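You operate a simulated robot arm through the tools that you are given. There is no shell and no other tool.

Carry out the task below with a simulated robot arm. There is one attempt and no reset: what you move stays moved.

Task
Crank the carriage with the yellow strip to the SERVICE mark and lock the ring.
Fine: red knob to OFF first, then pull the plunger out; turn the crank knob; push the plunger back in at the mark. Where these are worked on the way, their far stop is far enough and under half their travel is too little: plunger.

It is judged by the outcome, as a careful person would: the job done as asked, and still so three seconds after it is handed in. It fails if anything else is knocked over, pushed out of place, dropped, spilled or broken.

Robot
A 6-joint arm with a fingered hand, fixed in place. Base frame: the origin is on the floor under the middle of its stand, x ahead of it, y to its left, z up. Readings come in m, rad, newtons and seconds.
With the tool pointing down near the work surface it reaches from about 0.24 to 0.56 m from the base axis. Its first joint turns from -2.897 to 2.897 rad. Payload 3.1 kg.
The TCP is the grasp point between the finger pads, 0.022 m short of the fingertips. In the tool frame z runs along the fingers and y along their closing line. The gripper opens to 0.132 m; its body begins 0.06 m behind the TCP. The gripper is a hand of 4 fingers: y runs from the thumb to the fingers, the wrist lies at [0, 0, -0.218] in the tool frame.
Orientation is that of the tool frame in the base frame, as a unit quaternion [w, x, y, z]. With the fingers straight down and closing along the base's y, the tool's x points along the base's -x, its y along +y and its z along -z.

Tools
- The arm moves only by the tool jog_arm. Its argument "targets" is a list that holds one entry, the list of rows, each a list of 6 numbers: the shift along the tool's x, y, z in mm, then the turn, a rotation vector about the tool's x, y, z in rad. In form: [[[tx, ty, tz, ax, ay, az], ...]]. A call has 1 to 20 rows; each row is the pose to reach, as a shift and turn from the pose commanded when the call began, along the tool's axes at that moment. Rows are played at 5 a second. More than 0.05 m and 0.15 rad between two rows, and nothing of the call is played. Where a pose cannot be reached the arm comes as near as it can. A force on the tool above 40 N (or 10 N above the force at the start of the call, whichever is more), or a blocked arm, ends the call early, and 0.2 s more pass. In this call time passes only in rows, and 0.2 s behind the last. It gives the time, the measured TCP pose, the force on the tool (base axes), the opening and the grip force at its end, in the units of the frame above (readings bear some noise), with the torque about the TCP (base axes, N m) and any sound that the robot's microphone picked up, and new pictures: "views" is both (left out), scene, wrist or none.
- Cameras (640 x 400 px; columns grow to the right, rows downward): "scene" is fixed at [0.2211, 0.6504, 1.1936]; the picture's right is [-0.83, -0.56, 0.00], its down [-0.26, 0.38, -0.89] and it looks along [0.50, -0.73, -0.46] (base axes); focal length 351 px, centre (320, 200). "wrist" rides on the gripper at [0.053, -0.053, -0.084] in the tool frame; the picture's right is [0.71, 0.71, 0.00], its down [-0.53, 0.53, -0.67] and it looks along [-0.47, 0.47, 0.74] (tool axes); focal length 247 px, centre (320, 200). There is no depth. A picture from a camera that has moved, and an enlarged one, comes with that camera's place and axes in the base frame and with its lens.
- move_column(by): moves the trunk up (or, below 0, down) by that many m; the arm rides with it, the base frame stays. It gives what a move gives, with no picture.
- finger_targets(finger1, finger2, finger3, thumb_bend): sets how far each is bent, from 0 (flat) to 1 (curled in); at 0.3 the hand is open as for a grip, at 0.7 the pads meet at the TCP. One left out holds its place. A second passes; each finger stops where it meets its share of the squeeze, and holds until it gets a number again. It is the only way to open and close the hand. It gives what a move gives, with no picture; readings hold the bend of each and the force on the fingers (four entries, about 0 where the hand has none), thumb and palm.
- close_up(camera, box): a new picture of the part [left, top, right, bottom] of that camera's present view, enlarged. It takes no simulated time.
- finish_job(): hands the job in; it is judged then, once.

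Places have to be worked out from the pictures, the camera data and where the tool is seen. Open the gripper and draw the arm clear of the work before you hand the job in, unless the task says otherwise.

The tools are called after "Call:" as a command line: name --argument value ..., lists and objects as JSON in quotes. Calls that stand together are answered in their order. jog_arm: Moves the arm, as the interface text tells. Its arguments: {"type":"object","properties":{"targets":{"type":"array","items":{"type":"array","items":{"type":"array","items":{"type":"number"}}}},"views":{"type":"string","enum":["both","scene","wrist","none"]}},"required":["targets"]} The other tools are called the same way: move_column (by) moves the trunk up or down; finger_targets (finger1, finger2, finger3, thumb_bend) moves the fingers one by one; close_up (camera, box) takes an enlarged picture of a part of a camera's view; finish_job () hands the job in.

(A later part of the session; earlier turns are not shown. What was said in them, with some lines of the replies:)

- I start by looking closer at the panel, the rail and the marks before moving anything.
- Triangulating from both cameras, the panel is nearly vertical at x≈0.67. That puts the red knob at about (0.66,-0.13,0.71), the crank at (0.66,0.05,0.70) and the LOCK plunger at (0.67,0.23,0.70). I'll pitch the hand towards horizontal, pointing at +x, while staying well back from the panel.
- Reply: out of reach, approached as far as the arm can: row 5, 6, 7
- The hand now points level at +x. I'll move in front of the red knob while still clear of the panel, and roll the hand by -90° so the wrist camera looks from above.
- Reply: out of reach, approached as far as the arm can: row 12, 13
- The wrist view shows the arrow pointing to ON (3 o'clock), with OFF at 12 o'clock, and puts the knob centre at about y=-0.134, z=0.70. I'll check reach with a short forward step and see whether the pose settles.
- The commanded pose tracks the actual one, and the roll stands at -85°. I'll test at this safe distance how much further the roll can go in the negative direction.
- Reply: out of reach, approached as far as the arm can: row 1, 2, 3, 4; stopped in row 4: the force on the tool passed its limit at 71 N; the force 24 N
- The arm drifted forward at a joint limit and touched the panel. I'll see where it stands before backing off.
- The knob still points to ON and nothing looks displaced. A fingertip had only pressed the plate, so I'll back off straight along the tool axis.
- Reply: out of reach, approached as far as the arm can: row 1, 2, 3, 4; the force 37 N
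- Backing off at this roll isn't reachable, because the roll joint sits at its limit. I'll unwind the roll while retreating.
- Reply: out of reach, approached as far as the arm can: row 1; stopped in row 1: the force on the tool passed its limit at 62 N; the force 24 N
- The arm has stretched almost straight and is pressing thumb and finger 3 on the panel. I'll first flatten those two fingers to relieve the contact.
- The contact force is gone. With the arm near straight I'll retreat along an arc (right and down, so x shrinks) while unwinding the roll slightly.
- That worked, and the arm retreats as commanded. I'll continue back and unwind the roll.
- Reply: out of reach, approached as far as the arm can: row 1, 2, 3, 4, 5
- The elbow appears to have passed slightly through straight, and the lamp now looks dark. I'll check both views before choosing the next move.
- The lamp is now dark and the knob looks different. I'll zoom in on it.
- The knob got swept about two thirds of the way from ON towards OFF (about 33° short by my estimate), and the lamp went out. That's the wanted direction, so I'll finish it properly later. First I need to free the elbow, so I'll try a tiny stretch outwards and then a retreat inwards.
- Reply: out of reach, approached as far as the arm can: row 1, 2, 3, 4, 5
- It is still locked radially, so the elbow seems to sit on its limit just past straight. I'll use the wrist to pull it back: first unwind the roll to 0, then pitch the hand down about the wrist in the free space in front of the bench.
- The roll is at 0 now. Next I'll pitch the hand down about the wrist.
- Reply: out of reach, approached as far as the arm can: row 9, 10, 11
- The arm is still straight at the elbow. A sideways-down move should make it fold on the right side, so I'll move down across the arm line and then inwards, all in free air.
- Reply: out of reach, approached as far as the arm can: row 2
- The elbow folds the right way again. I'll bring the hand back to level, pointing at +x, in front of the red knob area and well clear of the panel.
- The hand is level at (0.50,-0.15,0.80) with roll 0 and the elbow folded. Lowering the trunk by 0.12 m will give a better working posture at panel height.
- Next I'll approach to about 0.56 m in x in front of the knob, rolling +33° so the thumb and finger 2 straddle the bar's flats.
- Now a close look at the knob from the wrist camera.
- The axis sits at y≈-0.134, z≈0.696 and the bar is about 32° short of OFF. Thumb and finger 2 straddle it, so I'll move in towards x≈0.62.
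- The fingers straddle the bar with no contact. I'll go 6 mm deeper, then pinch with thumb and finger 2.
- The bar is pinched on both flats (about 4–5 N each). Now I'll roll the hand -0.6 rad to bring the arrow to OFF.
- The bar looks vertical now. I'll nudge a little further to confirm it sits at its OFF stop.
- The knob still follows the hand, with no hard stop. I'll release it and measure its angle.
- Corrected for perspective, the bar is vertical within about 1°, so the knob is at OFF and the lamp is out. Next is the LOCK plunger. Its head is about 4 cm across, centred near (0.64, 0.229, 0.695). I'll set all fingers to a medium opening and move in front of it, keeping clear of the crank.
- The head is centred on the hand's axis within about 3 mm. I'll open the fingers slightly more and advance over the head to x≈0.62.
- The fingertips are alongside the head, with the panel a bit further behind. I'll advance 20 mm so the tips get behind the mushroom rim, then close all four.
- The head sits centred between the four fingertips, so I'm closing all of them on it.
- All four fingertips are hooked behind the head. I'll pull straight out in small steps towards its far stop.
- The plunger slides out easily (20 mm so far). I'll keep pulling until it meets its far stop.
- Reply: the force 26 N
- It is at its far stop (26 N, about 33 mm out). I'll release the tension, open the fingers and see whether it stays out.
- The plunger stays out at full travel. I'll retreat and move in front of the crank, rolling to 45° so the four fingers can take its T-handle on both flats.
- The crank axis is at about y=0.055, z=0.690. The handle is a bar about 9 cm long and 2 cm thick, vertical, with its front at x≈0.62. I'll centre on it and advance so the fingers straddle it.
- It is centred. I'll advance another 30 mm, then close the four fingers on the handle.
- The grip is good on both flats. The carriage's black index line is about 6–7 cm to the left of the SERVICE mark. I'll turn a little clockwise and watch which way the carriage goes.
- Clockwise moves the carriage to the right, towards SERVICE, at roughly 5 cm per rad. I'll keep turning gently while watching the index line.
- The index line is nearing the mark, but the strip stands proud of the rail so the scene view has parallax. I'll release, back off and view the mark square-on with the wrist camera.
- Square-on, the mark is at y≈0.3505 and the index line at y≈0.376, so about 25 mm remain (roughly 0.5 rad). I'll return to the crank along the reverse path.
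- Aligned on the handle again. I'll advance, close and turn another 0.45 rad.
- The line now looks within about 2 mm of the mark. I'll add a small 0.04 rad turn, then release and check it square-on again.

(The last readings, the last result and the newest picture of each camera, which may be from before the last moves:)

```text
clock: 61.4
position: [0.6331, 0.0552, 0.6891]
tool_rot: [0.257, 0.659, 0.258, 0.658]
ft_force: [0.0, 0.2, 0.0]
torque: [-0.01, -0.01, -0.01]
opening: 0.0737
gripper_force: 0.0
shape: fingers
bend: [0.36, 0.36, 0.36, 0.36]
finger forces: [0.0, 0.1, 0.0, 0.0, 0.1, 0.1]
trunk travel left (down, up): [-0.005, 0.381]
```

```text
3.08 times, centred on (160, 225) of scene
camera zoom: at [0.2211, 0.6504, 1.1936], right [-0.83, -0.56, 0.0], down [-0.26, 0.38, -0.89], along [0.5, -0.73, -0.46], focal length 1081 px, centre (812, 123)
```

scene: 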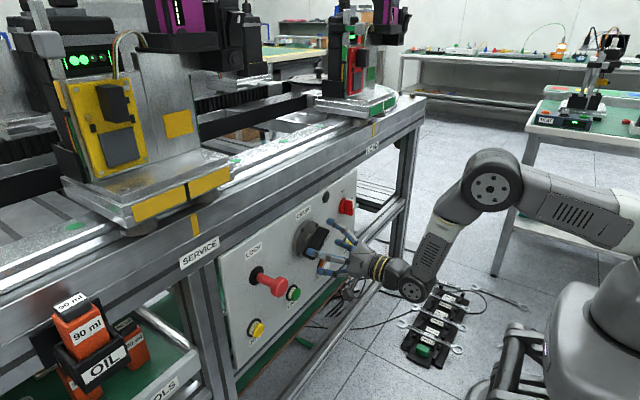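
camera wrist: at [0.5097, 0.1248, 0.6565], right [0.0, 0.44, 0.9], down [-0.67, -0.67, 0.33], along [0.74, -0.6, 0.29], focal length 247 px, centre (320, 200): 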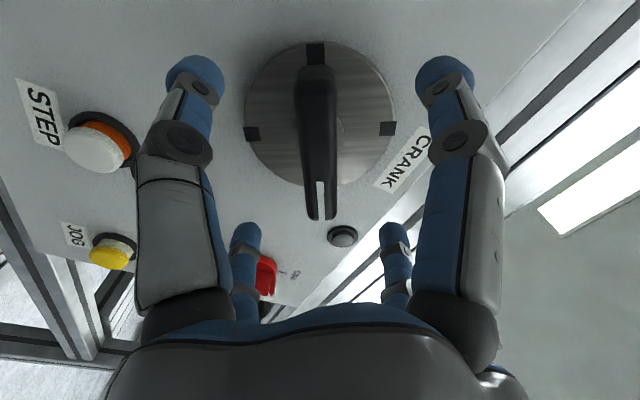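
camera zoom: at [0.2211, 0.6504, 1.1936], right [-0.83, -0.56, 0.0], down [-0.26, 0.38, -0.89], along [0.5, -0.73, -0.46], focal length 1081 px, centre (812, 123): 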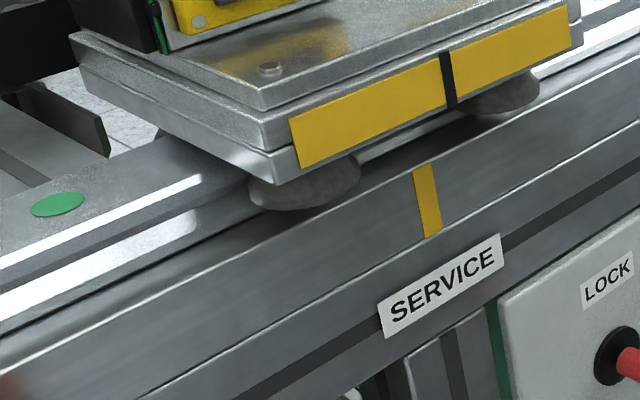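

I'll retreat and take the square-on look again.

Call:
jog_arm --targets '[[[0, 0, -34, 0, 0, 0], [0, 0, -68, 0, 0, 0], [0, 0, -102, 0, 0, 0], [20.7, -14.4, -104, 0, 0, -0.1343], [41.4, -28.8, -104, 0, 0, -0.2685], [62.1, -43.2, -104, 0, 0, -0.4028], [82.8, -57.6, -104, 0, 0, -0.537], [103.5, -72, -104, 0, 0, -0.6713], [124.3, -86.4, -104, 0, 0, -0.8055], [145, -100.8, -104, 0, 0, -0.9398], [165.7, -115.2, -104, 0, 0, -1.074], [186.4, -129.6, -104, 0, 0, -1.2083], [207.1, -144, -104, 0, 0, -1.3425], [227.8, -158.4, -104, 0, 0, -1.4768], [248.5, -172.8, -104, 0, 0, -1.611], [248.5, -172.8, -104, 0, 0, -1.611]]]' --views "wrist"

Call:
close_up --camera "wrist" --box '[260, 150, 380, 270]'

Call:
close_up --camera "scene" --box '[270, 190, 370, 280]'

```text
clock: 64.8
position: [0.5298, 0.3514, 0.7543]
tool_rot: [0.653, 0.269, 0.654, 0.27]
ft_force: [-0.4, -0.8, -0.1]
torque: [-0.01, -0.03, -0.02]
opening: 0.0738
gripper_force: 0.2
shape: fingers
bend: [0.36, 0.36, 0.36, 0.36]
finger forces: [0.0, 0.0, 0.1, 0.0, 0.1, 0.0]
trunk travel left (down, up): [-0.005, 0.381]
camera wrist: at [0.4466, 0.3527, 0.6792], right [0.0, 1.0, 0.0], down [-0.67, 0.0, 0.74], along [0.74, 0.0, 0.67], focal length 247 px, centre (320, 200)
```

wrist: 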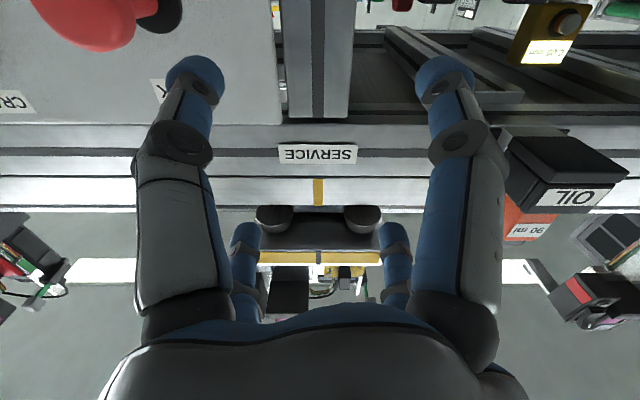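

```text
3.33 times, centred on (320, 210) of wrist
camera zoom: at [0.4466, 0.3527, 0.6792], right [0.0, 1.0, 0.0], down [-0.67, 0.0, 0.74], along [0.74, 0.0, 0.67], focal length 823 px, centre (320, 167)
```

zoom: 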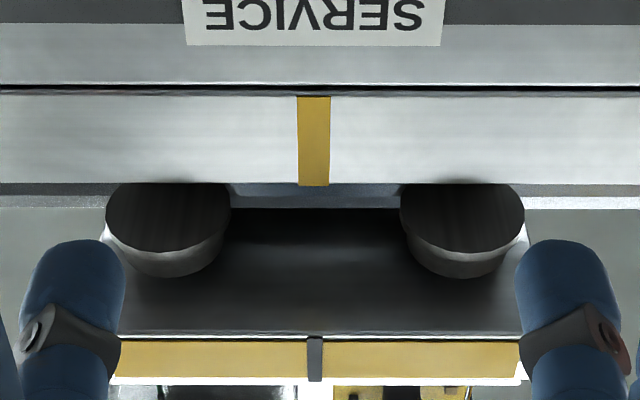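

```text
4.44 times, centred on (320, 235) of scene
camera zoom: at [0.2211, 0.6504, 1.1936], right [-0.83, -0.56, 0.0], down [-0.26, 0.38, -0.89], along [0.5, -0.73, -0.46], focal length 1561 px, centre (320, 44)
```

zoom: 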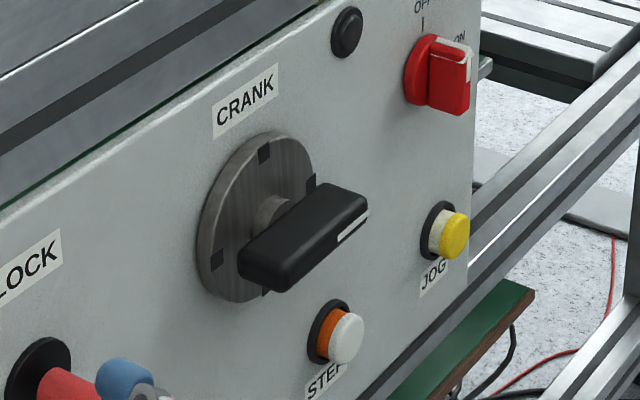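

The index line and the mark now agree within about 0.3 mm. I'll close the fingers into a pusher and bring them in front of the plunger head.

Call:
finger_targets --finger1 0.74 --finger2 0.74 --finger3 0.74 --thumb_bend 0.74

Call:
jog_arm --targets '[[[-10, -33.5, 0, 0, 0, 0], [-20, -67, 0, 0, 0, 0], [-30, -101, 0, 0, 0, 0], [-40.3, -134.5, 0, 0, 0, 0], [-40.3, -134.5, 15, 0, 0, 0], [-40.3, -134.5, 15, 0, 0, 0]]]' --views "both"

Call:
close_up --camera "scene" --box '[220, 230, 320, 320]'

Call:
close_up --camera "wrist" --box '[180, 40, 460, 240]'

```text
clock: 65.8
position: [0.5303, 0.3518, 0.7549]
tool_rot: [0.653, 0.271, 0.654, 0.269]
ft_force: [0.3, -0.9, 0.5]
torque: [0.01, 0.01, 0.01]
opening: 0.0001
gripper_force: 0.1
shape: fingers
bend: [0.72, 0.72, 0.72, 0.71]
finger forces: [0.0, 0.0, 0.1, 0.0, 0.0, 0.0]
trunk travel left (down, up): [-0.005, 0.381]
```

```text
clock: 67.2
position: [0.5445, 0.2287, 0.6869]
tool_rot: [0.653, 0.27, 0.654, 0.271]
ft_force: [0.6, 1.1, -0.2]
torque: [-0.01, -0.04, 0.01]
opening: 0.0
gripper_force: 0.0
shape: fingers
bend: [0.72, 0.72, 0.72, 0.71]
finger forces: [0.0, 0.0, 0.0, 0.0, 0.0, 0.0]
trunk travel left (down, up): [-0.005, 0.381]
camera wrist: at [0.4612, 0.2293, 0.6123], right [0.0, 1.0, 0.0], down [-0.67, 0.0, 0.74], along [0.74, 0.0, 0.67], focal length 247 px, centre (320, 200)
```

scene: 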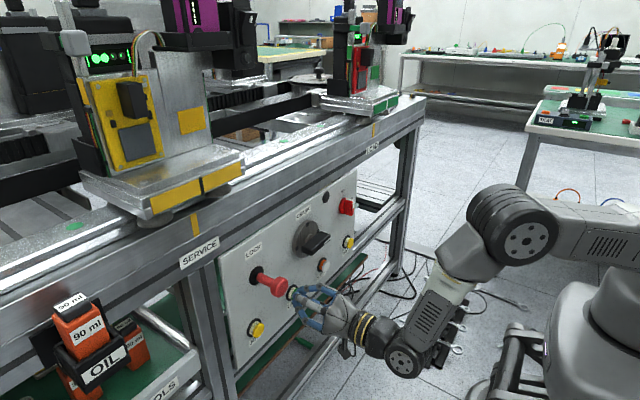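
wrist: 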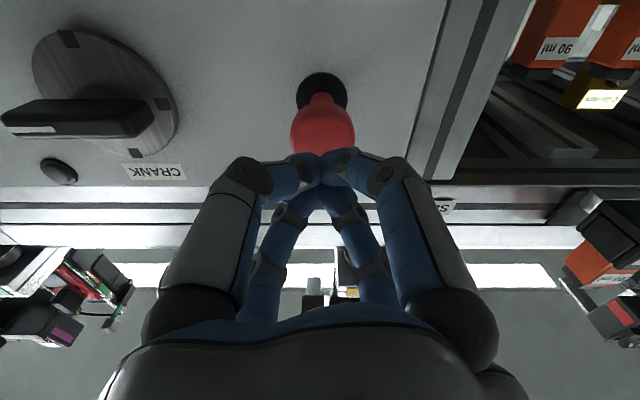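

```text
4.44 times, centred on (270, 275) of scene
camera zoom: at [0.2211, 0.6504, 1.1936], right [-0.83, -0.56, 0.0], down [-0.26, 0.38, -0.89], along [0.5, -0.73, -0.46], focal length 1561 px, centre (542, -133)
```

zoom: 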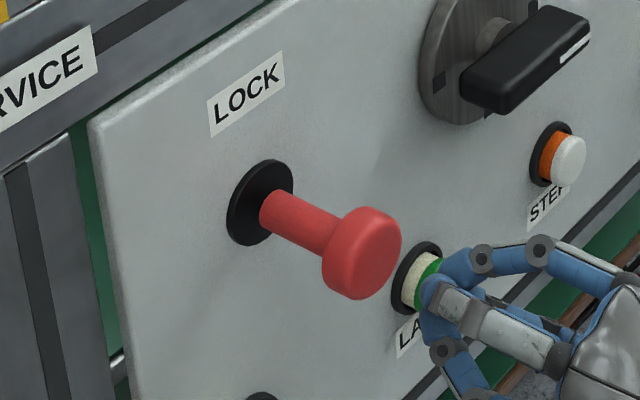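

```text
2.00 times, centred on (320, 140) of wrist
camera zoom: at [0.4612, 0.2293, 0.6123], right [0.0, 1.0, 0.0], down [-0.67, 0.0, 0.74], along [0.74, 0.0, 0.67], focal length 494 px, centre (320, 320)
```

zoom: 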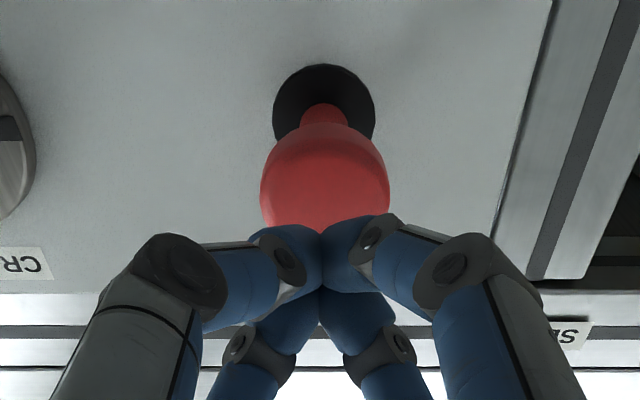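

It is centred on the head. I'll push straight in, step by step.

Call:
jog_arm --targets '[[[0.7, 0.7, 10, 0, 0, 0], [0.7, 0.7, 20, 0, 0, 0], [0.7, 0.7, 27, 0, 0, 0], [0.7, 0.7, 34, 0, 0, 0], [0.7, 0.7, 40, 0, 0, 0], [0.7, 0.7, 46, 0, 0, 0]]]' --views "none"

Call:
close_up --camera "scene" --box '[220, 230, 320, 320]'

Call:
close_up --camera "wrist" --box '[180, 40, 460, 240]'

```text
clock: 68.6
position: [0.5904, 0.2292, 0.6886]
tool_rot: [0.654, 0.271, 0.653, 0.27]
ft_force: [-1.1, 0.3, 0.9]
torque: [0.04, -0.01, 0.02]
opening: 0.0
gripper_force: 0.1
shape: fingers
bend: [0.72, 0.72, 0.72, 0.72]
finger forces: [0.0, 0.0, 0.0, 0.1, 0.0, 0.0]
trunk travel left (down, up): [-0.005, 0.381]
```

```text
4.44 times, centred on (270, 275) of scene
camera zoom: at [0.2211, 0.6504, 1.1936], right [-0.83, -0.56, 0.0], down [-0.26, 0.38, -0.89], along [0.5, -0.73, -0.46], focal length 1561 px, centre (542, -133)
```

zoom: 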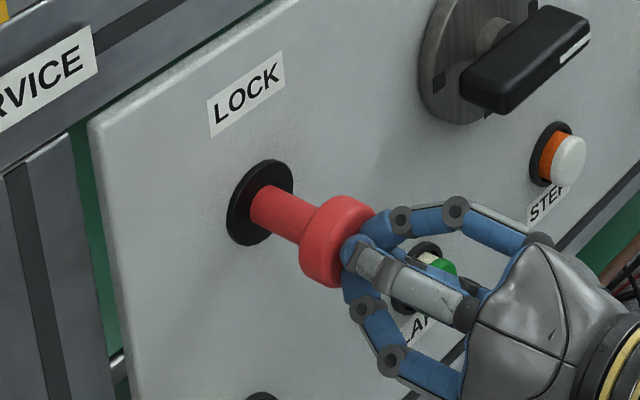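

```text
2.00 times, centred on (320, 140) of wrist
camera zoom: at [0.5075, 0.2298, 0.6128], right [0.0, 1.0, 0.0], down [-0.67, 0.0, 0.74], along [0.74, 0.0, 0.67], focal length 494 px, centre (320, 320)
```

zoom: 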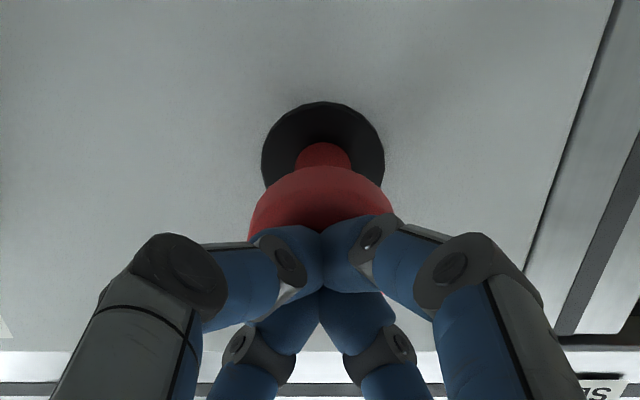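

The plunger slides in easily. I'll keep pushing until it seats.

Call:
jog_arm --targets '[[[0, 0, 5, 0, 0, 0], [0, 0, 10, 0, 0, 0], [0, 0, 14, 0, 0, 0], [0, 0, 17, 0, 0, 0], [0, 0, 20, 0, 0, 0], [0, 0, 22, 0, 0, 0]]]' --views "none"

Call:
close_up --camera "scene" --box '[220, 230, 320, 320]'

Call:
close_up --camera "scene" --box '[80, 160, 240, 290]'

```text
clock: 70.0
position: [0.6076, 0.2287, 0.6875]
tool_rot: [0.653, 0.269, 0.655, 0.269]
ft_force: [-27.9, -3.0, 5.8]
torque: [0.0, -0.09, -0.12]
opening: 0.0
gripper_force: 12.0
shape: fingers
bend: [0.73, 0.73, 0.73, 0.74]
finger forces: [0.0, 0.0, 0.0, 0.1, 23.3, 0.0]
trunk travel left (down, up): [-0.005, 0.381]
stopped in row 6: the force on the tool passed its limit at 42 N (the readings are from after the stop); the commanded pose is now the measured one
```

```text
4.44 times, centred on (270, 275) of scene
camera zoom: at [0.2211, 0.6504, 1.1936], right [-0.83, -0.56, 0.0], down [-0.26, 0.38, -0.89], along [0.5, -0.73, -0.46], focal length 1561 px, centre (542, -133)
```

zoom: 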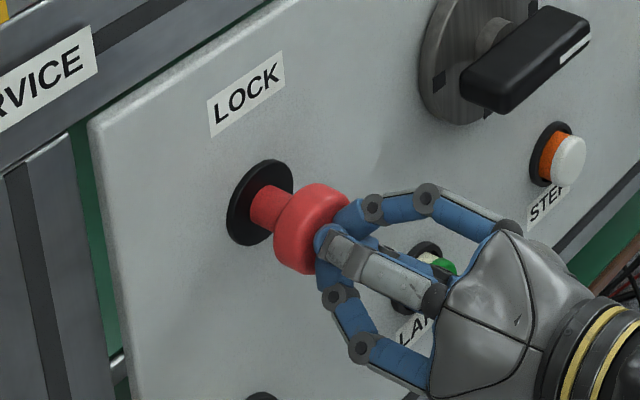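

```text
3.08 times, centred on (160, 225) of scene
camera zoom: at [0.2211, 0.6504, 1.1936], right [-0.83, -0.56, 0.0], down [-0.26, 0.38, -0.89], along [0.5, -0.73, -0.46], focal length 1081 px, centre (812, 123)
```

zoom: 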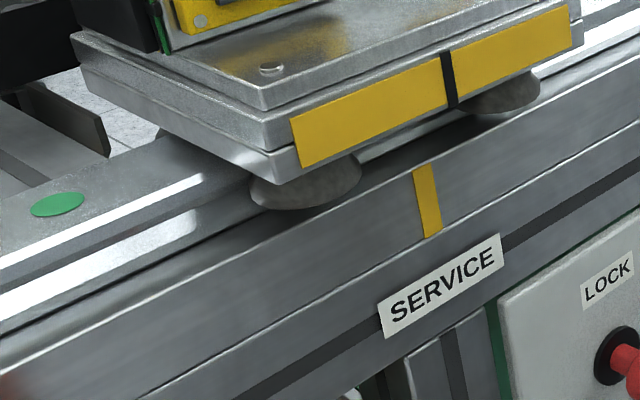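

The plunger stopped hard (42 N) with the head back at its original depth, so it is seated. I'll back off, re-check the mark square-on and open the hand.

Call:
jog_arm --targets '[[[0, 0, -10, 0, 0, 0], [0, 0, -40, 0, 0, 0], [0, 0, -78, 0, 0, 0], [10, 33.7, -78, 0, 0, 0], [20, 67.3, -78, 0, 0, 0], [30, 101, -78, 0, 0, 0], [40, 134.7, -78, 0, 0, 0], [40, 134.7, -78, 0, 0, 0]]]' --views "both"

Call:
finger_targets --finger1 0.3 --finger2 0.3 --finger3 0.3 --thumb_bend 0.3

Call:
close_up --camera "wrist" --box '[260, 150, 380, 270]'

Call:
close_up --camera "scene" --box '[220, 230, 320, 320]'

Call:
close_up --camera "scene" --box '[320, 180, 370, 220]'

```text
clock: 71.8
position: [0.53, 0.3558, 0.753]
tool_rot: [0.652, 0.27, 0.656, 0.268]
ft_force: [-0.5, -0.1, 0.4]
torque: [-0.01, 0.0, 0.01]
opening: 0.0001
gripper_force: 0.2
shape: fingers
bend: [0.73, 0.73, 0.73, 0.72]
finger forces: [0.0, 0.1, 0.0, 0.0, 0.0, 0.0]
trunk travel left (down, up): [-0.005, 0.381]
camera wrist: at [0.4474, 0.355, 0.6774], right [0.0, 1.0, -0.01], down [-0.66, 0.0, 0.75], along [0.75, 0.0, 0.66], focal length 247 px, centre (320, 200)
```

scene: 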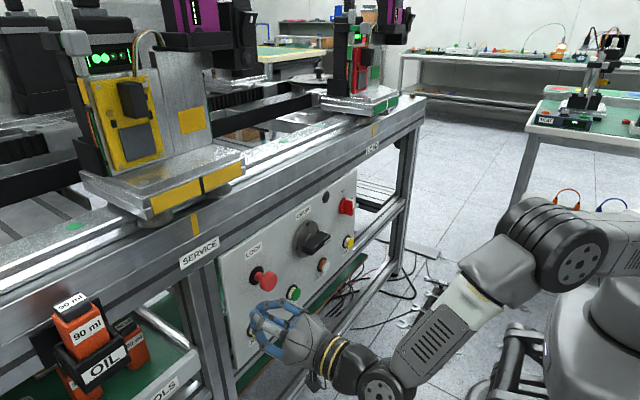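
wrist: 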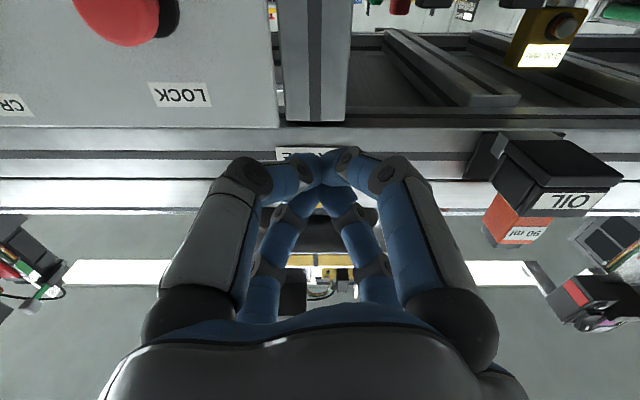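

```text
clock: 72.8
position: [0.5311, 0.3543, 0.7526]
tool_rot: [0.652, 0.269, 0.656, 0.269]
ft_force: [0.0, 0.3, 0.0]
torque: [0.02, 0.0, -0.01]
opening: 0.0873
gripper_force: 0.1
shape: fingers
bend: [0.3, 0.3, 0.3, 0.3]
finger forces: [0.0, 0.1, 0.0, 0.0, 0.0, 0.0]
trunk travel left (down, up): [-0.005, 0.381]
```

```text
3.33 times, centred on (320, 210) of wrist
camera zoom: at [0.4475, 0.3547, 0.6772], right [0.0, 1.0, -0.01], down [-0.66, 0.0, 0.75], along [0.75, 0.0, 0.66], focal length 823 px, centre (320, 167)
```

zoom: 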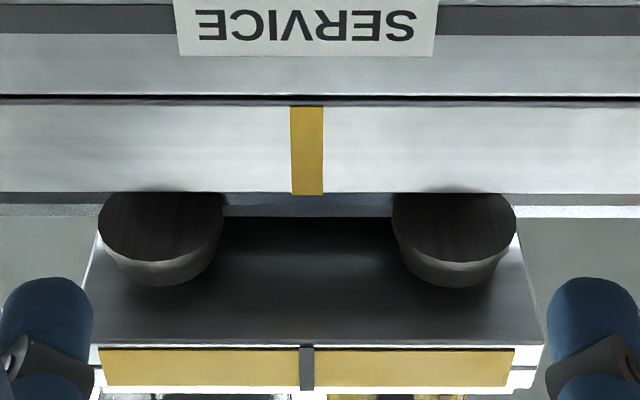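

```text
4.44 times, centred on (270, 275) of scene
camera zoom: at [0.2211, 0.6504, 1.1936], right [-0.83, -0.56, 0.0], down [-0.26, 0.38, -0.89], along [0.5, -0.73, -0.46], focal length 1561 px, centre (542, -133)
```

zoom: 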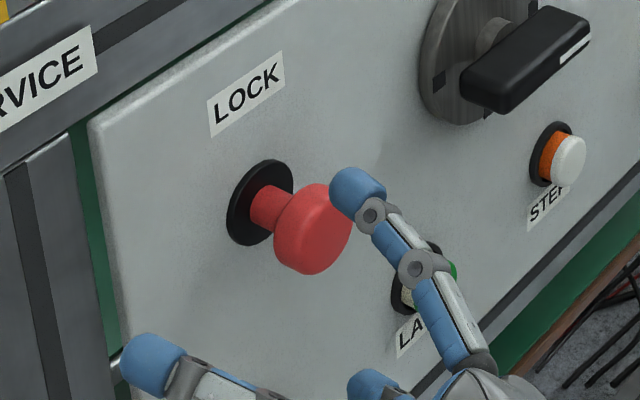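

```text
10.00 times, centred on (345, 200) of scene
camera zoom: at [0.2211, 0.6504, 1.1936], right [-0.83, -0.56, 0.0], down [-0.26, 0.38, -0.89], along [0.5, -0.73, -0.46], focal length 3512 px, centre (70, 200)
```

zoom: 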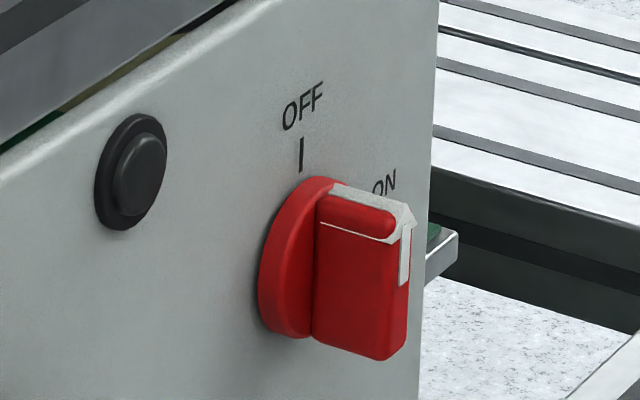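

The index line and mark still agree within 0.3 mm, the plunger is fully in, and the knob sits at OFF. I'll draw the arm further clear before handing in.

Call:
jog_arm --targets '[[[0, 0, -20, 0, 0, 0], [0, 0, -40, 0, 0, 0], [0, 0, -60, 0, 0, 0], [0, 0, -70, 0, 0, 0], [0, 0, -70, 0, 0, 0]]]' --views "both"

Call:
close_up --camera "scene" --box '[200, 160, 400, 360]'

```text
clock: 74.0
position: [0.4617, 0.3524, 0.7525]
tool_rot: [0.652, 0.27, 0.656, 0.269]
ft_force: [-0.6, 0.1, -0.7]
torque: [0.01, 0.01, 0.02]
opening: 0.0874
gripper_force: 0.1
shape: fingers
bend: [0.3, 0.3, 0.3, 0.3]
finger forces: [0.0, 0.0, 0.0, 0.0, 0.0, 0.1]
trunk travel left (down, up): [-0.005, 0.381]
camera wrist: at [0.3793, 0.3531, 0.6769], right [0.0, 1.0, -0.01], down [-0.66, 0.0, 0.75], along [0.75, 0.0, 0.66], focal length 247 px, centre (320, 200)
```

scene: 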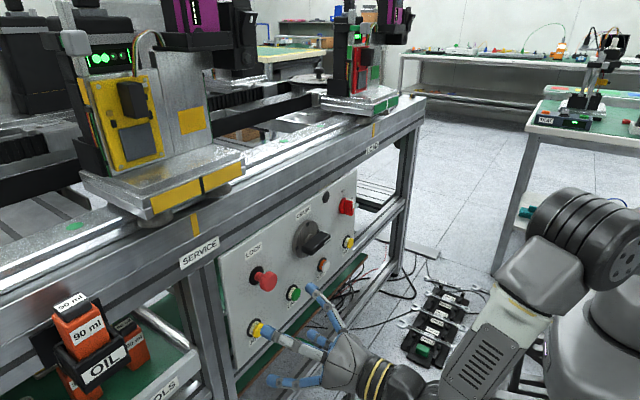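
wrist: 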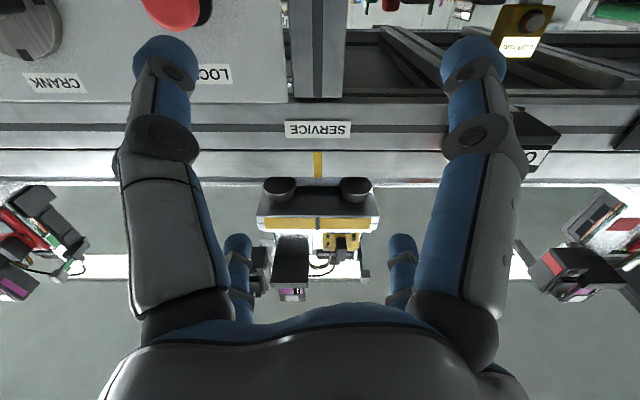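

```text
2.00 times, centred on (300, 260) of scene
camera zoom: at [0.2211, 0.6504, 1.1936], right [-0.83, -0.56, 0.0], down [-0.26, 0.38, -0.89], along [0.5, -0.73, -0.46], focal length 702 px, centre (360, 80)
```

zoom: 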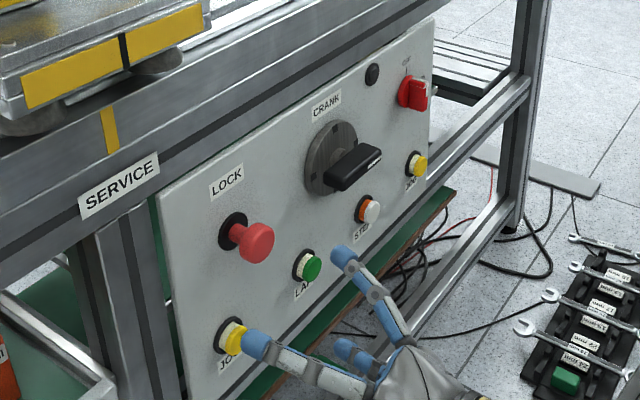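

The hand is open and well clear of the bench. The knob is at OFF, the plunger is seated, and the yellow-strip carriage is aligned with the SERVICE mark. Nothing else has moved, so I'm handing in the job.

Call:
finish_job

```text
The job is handed in.
```

The carriage with the yellow strip is at the SERVICE mark and the ring is locked. I've handed the job in.

- **Red knob:** it points to OFF and the lamp beside it went out. A fingertip swept it most of the way by accident; I then gripped it and turned it to OFF before touching the plunger.
- **Plunger:** I pulled it out to its far stop (about 33 mm). Once the carriage was at the mark, I pushed it back in until it stopped hard.
- **Crank:** it turned about 92° clockwise. With the plunger back in, the carriage's black index line and the SERVICE mark agreed within about 0.3 mm, seen square-on.
- **Panel contact:** early on the arm reached a joint limit while I was testing how far it could roll. It pressed two fingertips against the panel, with a peak force of 71 N. Apart from the knob, nothing looked displaced in the pictures afterwards.

The hand is open and the arm is drawn back from the bench.
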